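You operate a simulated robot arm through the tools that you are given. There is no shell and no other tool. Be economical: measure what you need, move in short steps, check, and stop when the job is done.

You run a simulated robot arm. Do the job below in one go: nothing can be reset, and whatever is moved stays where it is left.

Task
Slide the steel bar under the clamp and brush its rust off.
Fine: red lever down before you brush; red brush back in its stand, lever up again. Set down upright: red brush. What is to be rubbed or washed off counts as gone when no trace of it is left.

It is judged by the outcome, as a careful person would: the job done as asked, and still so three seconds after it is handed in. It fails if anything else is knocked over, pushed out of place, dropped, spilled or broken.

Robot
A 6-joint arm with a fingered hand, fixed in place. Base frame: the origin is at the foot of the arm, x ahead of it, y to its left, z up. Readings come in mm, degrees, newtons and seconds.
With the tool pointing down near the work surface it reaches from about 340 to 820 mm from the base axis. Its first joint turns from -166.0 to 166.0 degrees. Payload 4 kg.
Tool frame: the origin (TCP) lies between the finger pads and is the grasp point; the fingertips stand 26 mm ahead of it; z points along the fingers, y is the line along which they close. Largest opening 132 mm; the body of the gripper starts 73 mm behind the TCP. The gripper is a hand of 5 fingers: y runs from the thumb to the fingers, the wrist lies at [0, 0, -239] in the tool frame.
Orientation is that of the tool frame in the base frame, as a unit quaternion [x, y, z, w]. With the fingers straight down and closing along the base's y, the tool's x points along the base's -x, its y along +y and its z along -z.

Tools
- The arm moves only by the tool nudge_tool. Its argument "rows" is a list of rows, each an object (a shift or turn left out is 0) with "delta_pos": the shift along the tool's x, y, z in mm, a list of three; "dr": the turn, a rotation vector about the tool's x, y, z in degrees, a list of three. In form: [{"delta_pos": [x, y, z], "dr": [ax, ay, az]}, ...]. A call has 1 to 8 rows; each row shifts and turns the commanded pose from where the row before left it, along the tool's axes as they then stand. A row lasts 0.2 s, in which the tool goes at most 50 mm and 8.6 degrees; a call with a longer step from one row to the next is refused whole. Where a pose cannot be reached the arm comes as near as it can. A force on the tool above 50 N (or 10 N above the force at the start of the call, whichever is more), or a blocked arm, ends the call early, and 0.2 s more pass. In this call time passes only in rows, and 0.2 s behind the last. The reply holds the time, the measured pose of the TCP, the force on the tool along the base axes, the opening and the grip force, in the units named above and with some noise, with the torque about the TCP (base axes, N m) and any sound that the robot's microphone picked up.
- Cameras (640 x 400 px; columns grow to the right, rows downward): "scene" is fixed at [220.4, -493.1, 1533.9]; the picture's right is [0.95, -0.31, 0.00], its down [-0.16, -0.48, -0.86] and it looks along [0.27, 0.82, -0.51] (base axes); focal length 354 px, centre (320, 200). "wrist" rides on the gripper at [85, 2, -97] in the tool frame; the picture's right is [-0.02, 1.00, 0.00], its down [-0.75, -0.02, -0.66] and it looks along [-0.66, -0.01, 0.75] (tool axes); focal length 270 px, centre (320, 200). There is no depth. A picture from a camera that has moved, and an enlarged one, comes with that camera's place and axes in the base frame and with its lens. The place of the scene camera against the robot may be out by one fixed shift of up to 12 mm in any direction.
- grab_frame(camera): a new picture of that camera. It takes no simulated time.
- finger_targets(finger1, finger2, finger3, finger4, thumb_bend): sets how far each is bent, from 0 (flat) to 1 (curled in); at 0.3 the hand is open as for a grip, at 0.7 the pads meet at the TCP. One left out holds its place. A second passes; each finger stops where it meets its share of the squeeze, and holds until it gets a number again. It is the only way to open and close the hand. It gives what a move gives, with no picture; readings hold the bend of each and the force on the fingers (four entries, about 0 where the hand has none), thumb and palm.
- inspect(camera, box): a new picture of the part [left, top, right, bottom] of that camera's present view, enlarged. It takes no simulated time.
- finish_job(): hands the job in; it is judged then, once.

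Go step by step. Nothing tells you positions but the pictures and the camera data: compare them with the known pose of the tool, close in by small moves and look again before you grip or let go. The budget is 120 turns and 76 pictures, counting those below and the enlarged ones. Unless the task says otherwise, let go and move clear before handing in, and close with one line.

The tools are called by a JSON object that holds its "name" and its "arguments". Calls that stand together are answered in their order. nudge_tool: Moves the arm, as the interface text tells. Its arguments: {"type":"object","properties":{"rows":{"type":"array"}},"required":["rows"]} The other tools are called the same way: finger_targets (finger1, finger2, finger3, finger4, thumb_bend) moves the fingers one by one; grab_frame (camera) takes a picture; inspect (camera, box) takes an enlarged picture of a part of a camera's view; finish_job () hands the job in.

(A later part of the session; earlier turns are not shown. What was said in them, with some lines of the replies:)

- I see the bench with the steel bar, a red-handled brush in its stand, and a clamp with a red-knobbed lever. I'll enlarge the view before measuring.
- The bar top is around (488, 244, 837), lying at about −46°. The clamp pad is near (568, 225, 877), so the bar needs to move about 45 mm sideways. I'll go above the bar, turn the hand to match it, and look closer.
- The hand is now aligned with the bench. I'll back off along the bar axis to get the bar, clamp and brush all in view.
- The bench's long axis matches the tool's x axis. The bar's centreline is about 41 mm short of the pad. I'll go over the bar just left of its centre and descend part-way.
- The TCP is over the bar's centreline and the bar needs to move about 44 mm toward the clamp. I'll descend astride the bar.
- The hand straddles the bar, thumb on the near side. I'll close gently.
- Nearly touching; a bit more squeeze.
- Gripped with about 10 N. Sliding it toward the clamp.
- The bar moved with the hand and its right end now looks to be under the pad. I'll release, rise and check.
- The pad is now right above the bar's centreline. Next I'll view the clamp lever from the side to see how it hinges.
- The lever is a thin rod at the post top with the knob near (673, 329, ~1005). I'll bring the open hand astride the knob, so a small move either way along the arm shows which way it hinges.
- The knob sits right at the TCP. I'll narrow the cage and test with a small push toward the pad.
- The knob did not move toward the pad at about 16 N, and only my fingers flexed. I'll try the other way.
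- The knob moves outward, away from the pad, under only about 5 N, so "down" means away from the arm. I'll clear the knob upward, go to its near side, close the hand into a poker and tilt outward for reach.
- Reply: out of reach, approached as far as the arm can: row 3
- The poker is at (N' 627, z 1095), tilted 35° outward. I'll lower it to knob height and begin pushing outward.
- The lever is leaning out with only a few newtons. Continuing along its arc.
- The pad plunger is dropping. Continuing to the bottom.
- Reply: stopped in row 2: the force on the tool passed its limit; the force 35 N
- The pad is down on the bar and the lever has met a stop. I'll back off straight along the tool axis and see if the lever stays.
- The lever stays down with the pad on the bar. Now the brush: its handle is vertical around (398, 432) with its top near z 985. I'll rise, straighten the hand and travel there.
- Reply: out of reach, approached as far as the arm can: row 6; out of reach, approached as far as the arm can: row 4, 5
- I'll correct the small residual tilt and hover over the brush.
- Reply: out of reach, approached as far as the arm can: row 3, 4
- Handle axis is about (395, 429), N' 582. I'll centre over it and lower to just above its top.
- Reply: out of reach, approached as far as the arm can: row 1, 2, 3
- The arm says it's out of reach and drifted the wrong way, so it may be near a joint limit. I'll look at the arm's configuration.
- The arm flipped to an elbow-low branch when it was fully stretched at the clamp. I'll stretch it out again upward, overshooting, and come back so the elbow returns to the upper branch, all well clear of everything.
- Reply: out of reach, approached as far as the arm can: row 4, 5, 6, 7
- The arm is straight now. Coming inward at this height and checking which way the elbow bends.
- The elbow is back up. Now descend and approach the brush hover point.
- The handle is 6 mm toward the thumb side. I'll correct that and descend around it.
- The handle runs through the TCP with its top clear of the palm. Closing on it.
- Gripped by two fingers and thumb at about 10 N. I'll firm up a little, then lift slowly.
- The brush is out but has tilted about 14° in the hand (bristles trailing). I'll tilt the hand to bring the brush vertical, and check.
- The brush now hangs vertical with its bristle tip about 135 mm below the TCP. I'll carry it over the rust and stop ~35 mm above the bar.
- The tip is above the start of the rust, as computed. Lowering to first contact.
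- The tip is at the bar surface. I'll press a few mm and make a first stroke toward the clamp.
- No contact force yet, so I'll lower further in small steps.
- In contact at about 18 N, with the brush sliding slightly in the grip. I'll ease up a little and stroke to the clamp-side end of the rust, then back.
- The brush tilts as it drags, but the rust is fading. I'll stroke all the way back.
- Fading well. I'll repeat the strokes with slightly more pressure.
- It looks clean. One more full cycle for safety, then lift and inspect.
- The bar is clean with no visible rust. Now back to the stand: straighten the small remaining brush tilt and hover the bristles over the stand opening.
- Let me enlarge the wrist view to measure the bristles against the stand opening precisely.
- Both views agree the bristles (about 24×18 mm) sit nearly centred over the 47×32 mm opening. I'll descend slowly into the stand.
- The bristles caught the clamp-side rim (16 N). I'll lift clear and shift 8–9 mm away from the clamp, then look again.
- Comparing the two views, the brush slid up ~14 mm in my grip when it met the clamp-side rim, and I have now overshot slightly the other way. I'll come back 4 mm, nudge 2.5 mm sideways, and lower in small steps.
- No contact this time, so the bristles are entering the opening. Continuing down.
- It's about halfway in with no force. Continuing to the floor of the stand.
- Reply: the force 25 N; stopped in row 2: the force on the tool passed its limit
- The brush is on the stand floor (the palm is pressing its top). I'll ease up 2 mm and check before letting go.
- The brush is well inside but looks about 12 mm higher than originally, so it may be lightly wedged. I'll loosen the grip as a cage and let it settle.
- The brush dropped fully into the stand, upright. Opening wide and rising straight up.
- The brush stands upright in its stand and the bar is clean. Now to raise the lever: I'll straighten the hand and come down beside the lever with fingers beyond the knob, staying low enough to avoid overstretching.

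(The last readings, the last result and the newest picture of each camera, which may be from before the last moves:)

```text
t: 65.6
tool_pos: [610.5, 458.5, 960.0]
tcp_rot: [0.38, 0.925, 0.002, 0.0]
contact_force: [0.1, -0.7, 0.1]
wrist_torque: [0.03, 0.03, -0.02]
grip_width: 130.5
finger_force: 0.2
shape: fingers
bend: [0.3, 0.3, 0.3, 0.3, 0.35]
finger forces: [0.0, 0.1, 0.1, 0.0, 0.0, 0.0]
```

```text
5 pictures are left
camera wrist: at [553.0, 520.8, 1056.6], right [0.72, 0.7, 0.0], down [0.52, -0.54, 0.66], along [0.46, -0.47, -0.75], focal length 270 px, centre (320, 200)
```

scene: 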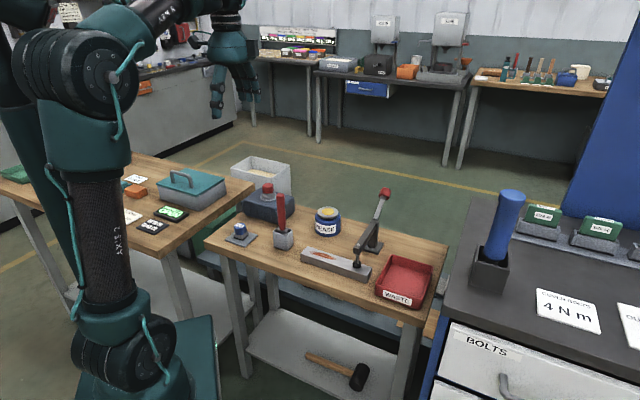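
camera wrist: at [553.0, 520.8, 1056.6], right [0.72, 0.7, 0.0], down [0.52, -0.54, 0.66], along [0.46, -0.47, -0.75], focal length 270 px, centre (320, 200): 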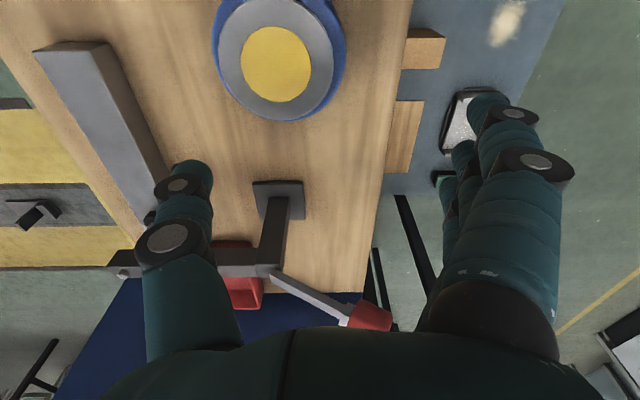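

The knob is at about (N' 795, z 953). I'll open the fingers a bit wider so they pass beyond it, and slide in along the bench axis.

{"name": "finger_targets", "arguments": {"finger1": 0.18, "finger2": 0.18, "finger3": 0.18, "finger4": 0.18}}

{"name": "nudge_tool", "arguments": {"rows": [{"delta_pos": [-34, 3, 0]}, {"delta_pos": [-34, 2, 0]}, {"delta_pos": [-34, 0, 0]}, {"delta_pos": [-30, 0, 0]}]}}

{"name": "grab_frame", "arguments": {"camera": "wrist"}}

```text
t: 66.6
tool_pos: [609.6, 459.8, 960.1]
tcp_rot: [0.38, 0.925, 0.001, 0.001]
contact_force: [0.5, -0.6, 0.1]
wrist_torque: [0.03, 0.0, 0.0]
grip_width: 142.7
finger_force: 0.1
shape: fingers
bend: [0.18, 0.18, 0.18, 0.18, 0.35]
finger forces: [0.0, 0.0, 0.0, 0.1, 0.1, 0.0]
```

```text
t: 67.6
tool_pos: [707.1, 371.5, 960.2]
tcp_rot: [0.38, 0.925, 0.001, 0.0]
contact_force: [-0.2, 0.4, 0.3]
wrist_torque: [-0.01, -0.02, -0.02]
grip_width: 142.8
finger_force: 0.0
shape: fingers
bend: [0.18, 0.18, 0.18, 0.18, 0.35]
finger forces: [0.0, 0.0, 0.0, 0.1, 0.1, 0.1]
```

```text
4 pictures are left
camera wrist: at [648.5, 432.2, 1056.5], right [0.72, 0.7, 0.0], down [0.52, -0.54, 0.66], along [0.46, -0.47, -0.75], focal length 270 px, centre (320, 200)
```

wrist: 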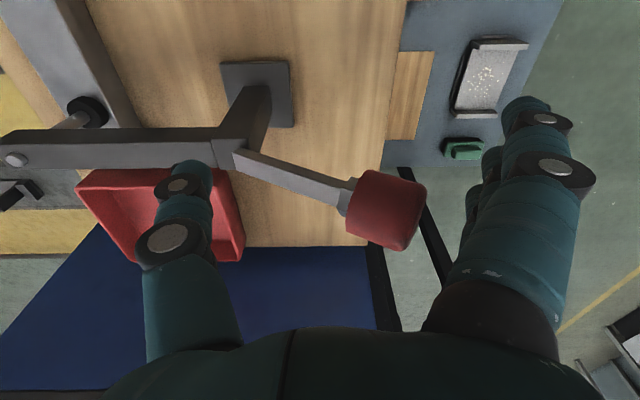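

The knob is between thumb and fingers as planned. I'll curl the fingers onto its outer side and start pulling back toward the post.

{"name": "finger_targets", "arguments": {"finger1": 0.38, "finger2": 0.38, "finger3": 0.38, "finger4": 0.38}}

{"name": "nudge_tool", "arguments": {"rows": [{"delta_pos": [0, -6, 0]}, {"delta_pos": [0, -8, -1]}, {"delta_pos": [0, -8, -3]}, {"delta_pos": [0, -8, -3]}]}}

```text
t: 68.6
tool_pos: [705.8, 369.5, 960.7]
tcp_rot: [0.38, 0.925, 0.001, 0.0]
contact_force: [-0.1, 0.4, 0.1]
wrist_torque: [-0.01, -0.02, -0.02]
grip_width: 118.4
finger_force: 0.2
shape: fingers
bend: [0.38, 0.38, 0.37, 0.38, 0.35]
finger forces: [0.0, 0.1, 0.5, 0.0, 0.1, 0.0]
```

```text
t: 69.6
tool_pos: [687.1, 349.6, 969.4]
tcp_rot: [0.38, 0.925, 0.002, 0.001]
contact_force: [12.8, 20.2, 12.5]
wrist_torque: [0.6, -0.62, 0.33]
grip_width: 118.6
finger_force: 13.8
shape: fingers
bend: [0.38, 0.32, 0.27, 0.38, 0.35]
finger forces: [0.0, 13.0, 14.6, 0.0, 0.1, 0.1]
```

Pulling this way only flexes my fingers and pushes the knob partly down. I'll back out and instead grasp the knob across its sides (hand yawed 90°, tilted outward square to the lever), so I can follow the lever's arc.

{"name": "nudge_tool", "arguments": {"rows": [{"delta_pos": [0, 8, 3]}, {"delta_pos": [0, 8, 3]}, {"delta_pos": [0, 12, 2]}]}}

{"name": "finger_targets", "arguments": {"finger1": 0.18, "finger2": 0.18, "finger3": 0.18, "finger4": 0.18}}

{"name": "nudge_tool", "arguments": {"rows": [{"delta_pos": [34, 0, 0]}, {"delta_pos": [34, 0, 0]}, {"delta_pos": [34, 0, 0]}, {"delta_pos": [30, 0, -5]}, {"delta_pos": [0, -20, -35]}, {"delta_pos": [0, -40, -10]}]}}

```text
t: 70.4
tool_pos: [707.6, 367.3, 958.0]
tcp_rot: [0.382, 0.924, 0.0, -0.001]
contact_force: [1.1, -0.1, -0.5]
wrist_torque: [-0.03, 0.02, -0.02]
grip_width: 118.7
finger_force: 0.2
shape: fingers
bend: [0.38, 0.38, 0.37, 0.38, 0.35]
finger forces: [0.1, 0.0, 0.9, 0.0, 0.0, 0.0]
```

```text
t: 71.4
tool_pos: [707.2, 368.1, 958.9]
tcp_rot: [0.38, 0.925, 0.0, 0.0]
contact_force: [-0.5, 0.1, 0.6]
wrist_torque: [0.0, -0.04, 0.01]
grip_width: 142.7
finger_force: 0.1
shape: fingers
bend: [0.18, 0.18, 0.18, 0.18, 0.35]
finger forces: [0.0, 0.0, 0.1, 0.0, 0.0, 0.0]
```

```text
t: 72.8
tool_pos: [570.3, 417.1, 1008.5]
tcp_rot: [0.38, 0.925, 0.0, -0.001]
contact_force: [-0.3, 0.4, 0.2]
wrist_torque: [0.0, -0.01, 0.01]
grip_width: 142.9
finger_force: 0.0
shape: fingers
bend: [0.18, 0.18, 0.18, 0.18, 0.35]
finger forces: [0.0, 0.1, 0.1, 0.0, 0.0, 0.0]
```

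{"name": "nudge_tool", "arguments": {"rows": [{"dr": [0, 0, -8.5]}, {"dr": [0, 0, -8.5]}, {"dr": [0, 0, -8.5]}, {"dr": [0, 0, -8.5]}, {"dr": [0, 0, -8.5]}, {"dr": [0, 0, -8.5]}, {"dr": [0, 0, -8.5]}, {"dr": [0, 0, -8.5]}]}}

{"name": "nudge_tool", "arguments": {"rows": [{"dr": [0, 0, -7.3]}, {"dr": [0, 0, -7.2]}, {"dr": [0, 0, -7.2]}, {"dr": [0, -7, 0]}, {"dr": [0, -7, 0]}, {"dr": [0, -7, 0]}, {"dr": [0, -7, 0]}]}}

{"name": "finger_targets", "arguments": {"finger1": 0.35, "finger2": 0.35, "finger3": 0.35, "finger4": 0.35}}

```text
t: 74.6
tool_pos: [570.7, 419.3, 1009.5]
tcp_rot: [-0.205, 0.979, 0.0, 0.0]
contact_force: [0.7, -0.6, -0.1]
wrist_torque: [0.02, 0.02, -0.01]
grip_width: 142.9
finger_force: 0.1
shape: fingers
bend: [0.18, 0.18, 0.18, 0.18, 0.35]
finger forces: [0.0, 0.0, 0.0, 0.1, 0.0, 0.0]
```

```text
t: 76.2
tool_pos: [570.9, 418.8, 1009.6]
tcp_rot: [-0.372, 0.896, 0.093, 0.225]
contact_force: [0.2, 0.6, 0.3]
wrist_torque: [0.05, -0.03, -0.01]
grip_width: 143.0
finger_force: 0.0
shape: fingers
bend: [0.18, 0.18, 0.18, 0.18, 0.35]
finger forces: [0.0, 0.0, 0.0, 0.1, 0.1, 0.0]
```

```text
t: 77.2
tool_pos: [570.1, 418.7, 1009.6]
tcp_rot: [-0.371, 0.896, 0.094, 0.224]
contact_force: [0.3, 0.2, -1.0]
wrist_torque: [0.01, 0.01, 0.03]
grip_width: 123.3
finger_force: 0.0
shape: fingers
bend: [0.35, 0.35, 0.35, 0.35, 0.35]
finger forces: [0.0, 0.0, 0.1, 0.0, 0.0, 0.1]
```

The hand is square to the lever now. Moving to the pre-grasp point 90 mm off the knob and checking.

{"name": "nudge_tool", "arguments": {"rows": [{"delta_pos": [-13.4, -34, 1.5]}, {"delta_pos": [-13.4, -34, 1.5]}, {"delta_pos": [-13.4, -34, 1.5]}, {"delta_pos": [-13.4, -34, 1.5]}]}}

{"name": "grab_frame", "arguments": {"camera": "wrist"}}

```text
t: 78.2
tool_pos: [702.7, 357.4, 1028.7]
tcp_rot: [-0.372, 0.896, 0.092, 0.225]
contact_force: [0.4, 0.2, -0.2]
wrist_torque: [-0.04, 0.05, 0.0]
grip_width: 123.4
finger_force: 0.0
shape: fingers
bend: [0.35, 0.35, 0.35, 0.35, 0.35]
finger forces: [0.0, 0.0, 0.0, 0.1, 0.0, 0.0]
```

```text
3 pictures are left
camera wrist: at [618.5, 274.5, 1074.5], right [-0.7, 0.72, 0.01], down [0.26, 0.24, 0.94], along [0.67, 0.65, -0.35], focal length 270 px, centre (320, 200)
```

wrist: 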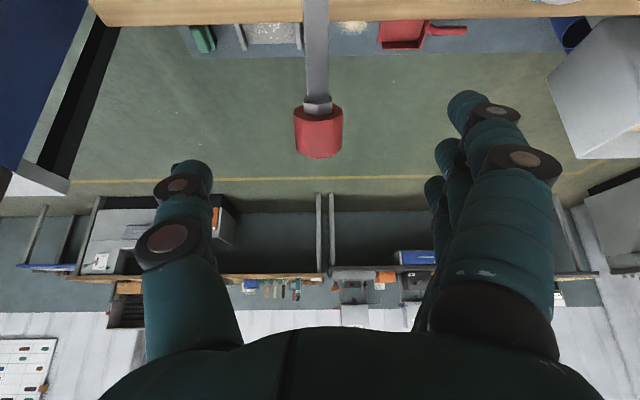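

The knob is laterally centred, about 86 mm ahead. Advancing onto it and closing.

{"name": "nudge_tool", "arguments": {"rows": [{"delta_pos": [-3, 0, 25]}, {"delta_pos": [-3, 0, 25]}, {"delta_pos": [0, 0, 20]}, {"delta_pos": [0, 0, 16]}]}}

{"name": "finger_targets", "arguments": {"finger1": 0.85, "finger2": 0.85, "finger3": 0.85, "finger4": 0.85, "thumb_bend": 0.8}}

```text
t: 79.2
tool_pos: [733.5, 390.1, 956.0]
tcp_rot: [-0.371, 0.896, 0.093, 0.224]
contact_force: [-0.6, -0.9, 0.9]
wrist_torque: [0.01, 0.02, 0.03]
grip_width: 123.2
finger_force: 0.0
shape: fingers
bend: [0.35, 0.35, 0.35, 0.35, 0.35]
finger forces: [0.1, 0.1, 0.1, 0.1, 0.0, 0.1]
```

```text
t: 80.2
tool_pos: [734.7, 388.4, 956.2]
tcp_rot: [-0.371, 0.896, 0.093, 0.224]
contact_force: [10.1, -1.9, -5.9]
wrist_torque: [0.18, -0.11, -0.17]
grip_width: 21.2
finger_force: 16.3
shape: fingers
bend: [0.82, 0.76, 0.77, 0.85, 0.74]
finger forces: [8.0, 3.5, 4.9, 0.0, 15.7, 0.1]
```

The knob is held by three fingers and the thumb. I'll swing it back along its arc, turning the hand with it.

{"name": "nudge_tool", "arguments": {"rows": [{"delta_pos": [0.4, 0, -8.8], "dr": [0, -5, 0]}, {"delta_pos": [0.4, 0, -8.8], "dr": [0, -5, 0]}, {"delta_pos": [0.4, 0, -8.8], "dr": [0, -5, 0]}, {"delta_pos": [0.4, 0, -8.8], "dr": [0, -5, 0]}]}}

```text
t: 81.2
tool_pos: [719.4, 376.2, 985.1]
tcp_rot: [-0.349, 0.844, 0.157, 0.377]
contact_force: [1.2, 1.3, -2.2]
wrist_torque: [0.1, -0.02, 0.01]
grip_width: 22.9
finger_force: 2.1
shape: fingers
bend: [0.84, 0.76, 0.77, 0.85, 0.74]
finger forces: [2.0, 0.0, 0.0, 0.0, 1.6, 0.1]
```

The grip force dropped, so I'll check whether the lever is still in hand.

{"name": "inspect", "arguments": {"camera": "scene", "box": [330, 140, 450, 280]}}

```text
2.86 times, centred on (390, 210) of scene
camera zoom: at [220.4, -493.1, 1533.9], right [0.95, -0.31, 0.0], down [-0.16, -0.48, -0.86], along [0.27, 0.82, -0.51], focal length 1012 px, centre (120, 171)
```

zoom: 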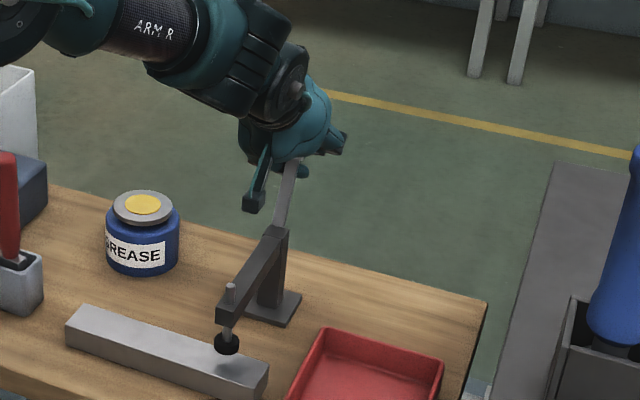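

The lever is coming up and the pad has lifted off the bar. Continuing along the arc to vertical.

{"name": "nudge_tool", "arguments": {"rows": [{"delta_pos": [2.9, 0, -9.3]}, {"delta_pos": [2.9, 0, -9.3]}, {"delta_pos": [2.6, 0, -8.5]}, {"delta_pos": [2.6, 0, -8.5]}, {"delta_pos": [4, 0, -7.9]}, {"delta_pos": [4, 0, -7.9]}]}}

{"name": "nudge_tool", "arguments": {"rows": [{"delta_pos": [4.2, 0, -5.8]}, {"delta_pos": [4.2, 0, -5.8]}]}}

```text
t: 82.6
tool_pos: [689.6, 346.7, 1006.9]
tcp_rot: [-0.35, 0.84, 0.158, 0.382]
contact_force: [19.6, 16.9, -5.5]
wrist_torque: [0.59, -0.66, -0.07]
grip_width: 20.6
finger_force: 11.0
shape: fingers
bend: [0.74, 0.76, 0.77, 0.85, 0.74]
finger forces: [20.8, 0.0, 0.0, 0.0, 0.5, 0.1]
stopped in row 6: the force on the tool passed its limit (the readings are from after the stop); the commanded pose is now the measured one
```

```text
t: 83.0
tool_pos: [687.8, 346.0, 1008.9]
tcp_rot: [-0.35, 0.839, 0.158, 0.386]
contact_force: [25.1, 20.6, -11.1]
wrist_torque: [0.68, -0.72, -0.03]
grip_width: 21.2
finger_force: 17.6
shape: fingers
bend: [0.73, 0.75, 0.77, 0.85, 0.74]
finger forces: [20.0, 11.7, 0.0, 0.0, 4.0, 0.2]
stopped in row 1: the force on the tool passed its limit (the readings are from after the stop); the commanded pose is now the measured one
```

The force rose at what should be the lever's upper stop. I'll relieve the load, open the hand fully and back straight out.

{"name": "nudge_tool", "arguments": {"rows": [{"delta_pos": [0, 0, 6]}]}}

{"name": "finger_targets", "arguments": {"finger1": 0.3, "finger2": 0.3, "finger3": 0.3, "finger4": 0.3, "thumb_bend": 0.3}}

{"name": "nudge_tool", "arguments": {"rows": [{"delta_pos": [0, 0, -20]}, {"delta_pos": [0, 0, -40]}, {"delta_pos": [0, 0, -40]}, {"delta_pos": [0, 0, -40]}]}}

{"name": "inspect", "arguments": {"camera": "scene", "box": [230, 140, 450, 280]}}

```text
t: 83.3
tool_pos: [689.1, 347.0, 1006.6]
tcp_rot: [-0.35, 0.839, 0.158, 0.385]
contact_force: [5.7, 12.5, 0.9]
wrist_torque: [0.34, -0.15, -0.12]
grip_width: 20.5
finger_force: 7.0
shape: fingers
bend: [0.75, 0.76, 0.77, 0.85, 0.74]
finger forces: [13.0, 0.1, 0.0, 0.1, 0.3, 0.0]
```

```text
t: 84.3
tool_pos: [689.9, 346.3, 1006.2]
tcp_rot: [-0.35, 0.84, 0.159, 0.384]
contact_force: [0.0, -0.1, 0.4]
wrist_torque: [0.02, -0.02, 0.01]
grip_width: 138.5
finger_force: 0.0
shape: fingers
bend: [0.3, 0.3, 0.3, 0.3, 0.3]
finger forces: [0.0, 0.1, 0.0, 0.0, 0.1, 0.1]
```

```text
t: 85.3
tool_pos: [616.9, 272.4, 1096.2]
tcp_rot: [-0.35, 0.839, 0.158, 0.385]
contact_force: [-0.3, -0.2, -0.3]
wrist_torque: [0.03, -0.02, -0.01]
grip_width: 138.7
finger_force: 0.1
shape: fingers
bend: [0.3, 0.3, 0.3, 0.3, 0.3]
finger forces: [0.0, 0.0, 0.1, 0.0, 0.0, 0.0]
```

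```text
2.86 times, centred on (340, 210) of scene
camera zoom: at [220.4, -493.1, 1533.9], right [0.95, -0.31, 0.0], down [-0.16, -0.48, -0.86], along [0.27, 0.82, -0.51], focal length 1012 px, centre (263, 171)
```

zoom: 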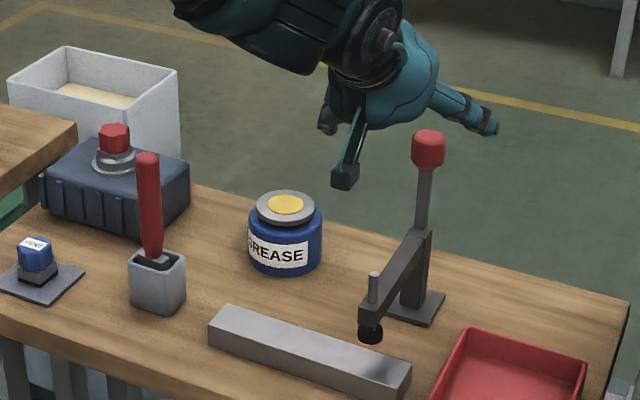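

The lever is back in its original upright position, the brush is upright in its stand, and the hand is clear. One last close look at the bar.

{"name": "inspect", "arguments": {"camera": "scene", "box": [295, 235, 385, 290]}}

```text
7.11 times, centred on (340, 262) of scene
camera zoom: at [220.4, -493.1, 1533.9], right [0.95, -0.31, 0.0], down [-0.16, -0.48, -0.86], along [0.27, 0.82, -0.51], focal length 2518 px, centre (178, -244)
```

zoom: 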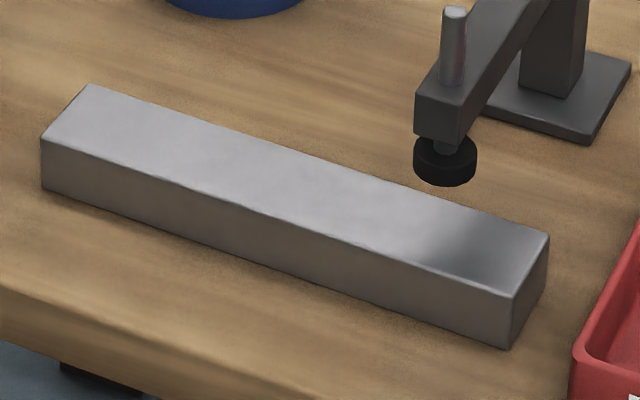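

The bar's top shows no rust and it still sits under the raised pad, so I'm handing the job in.

{"name": "finish_job", "arguments": {}}

```text
The job is handed in.
```

The steel bar is under the clamp with no rust left to see; the lever went down before brushing and is up again, and the red brush is upright in its stand.
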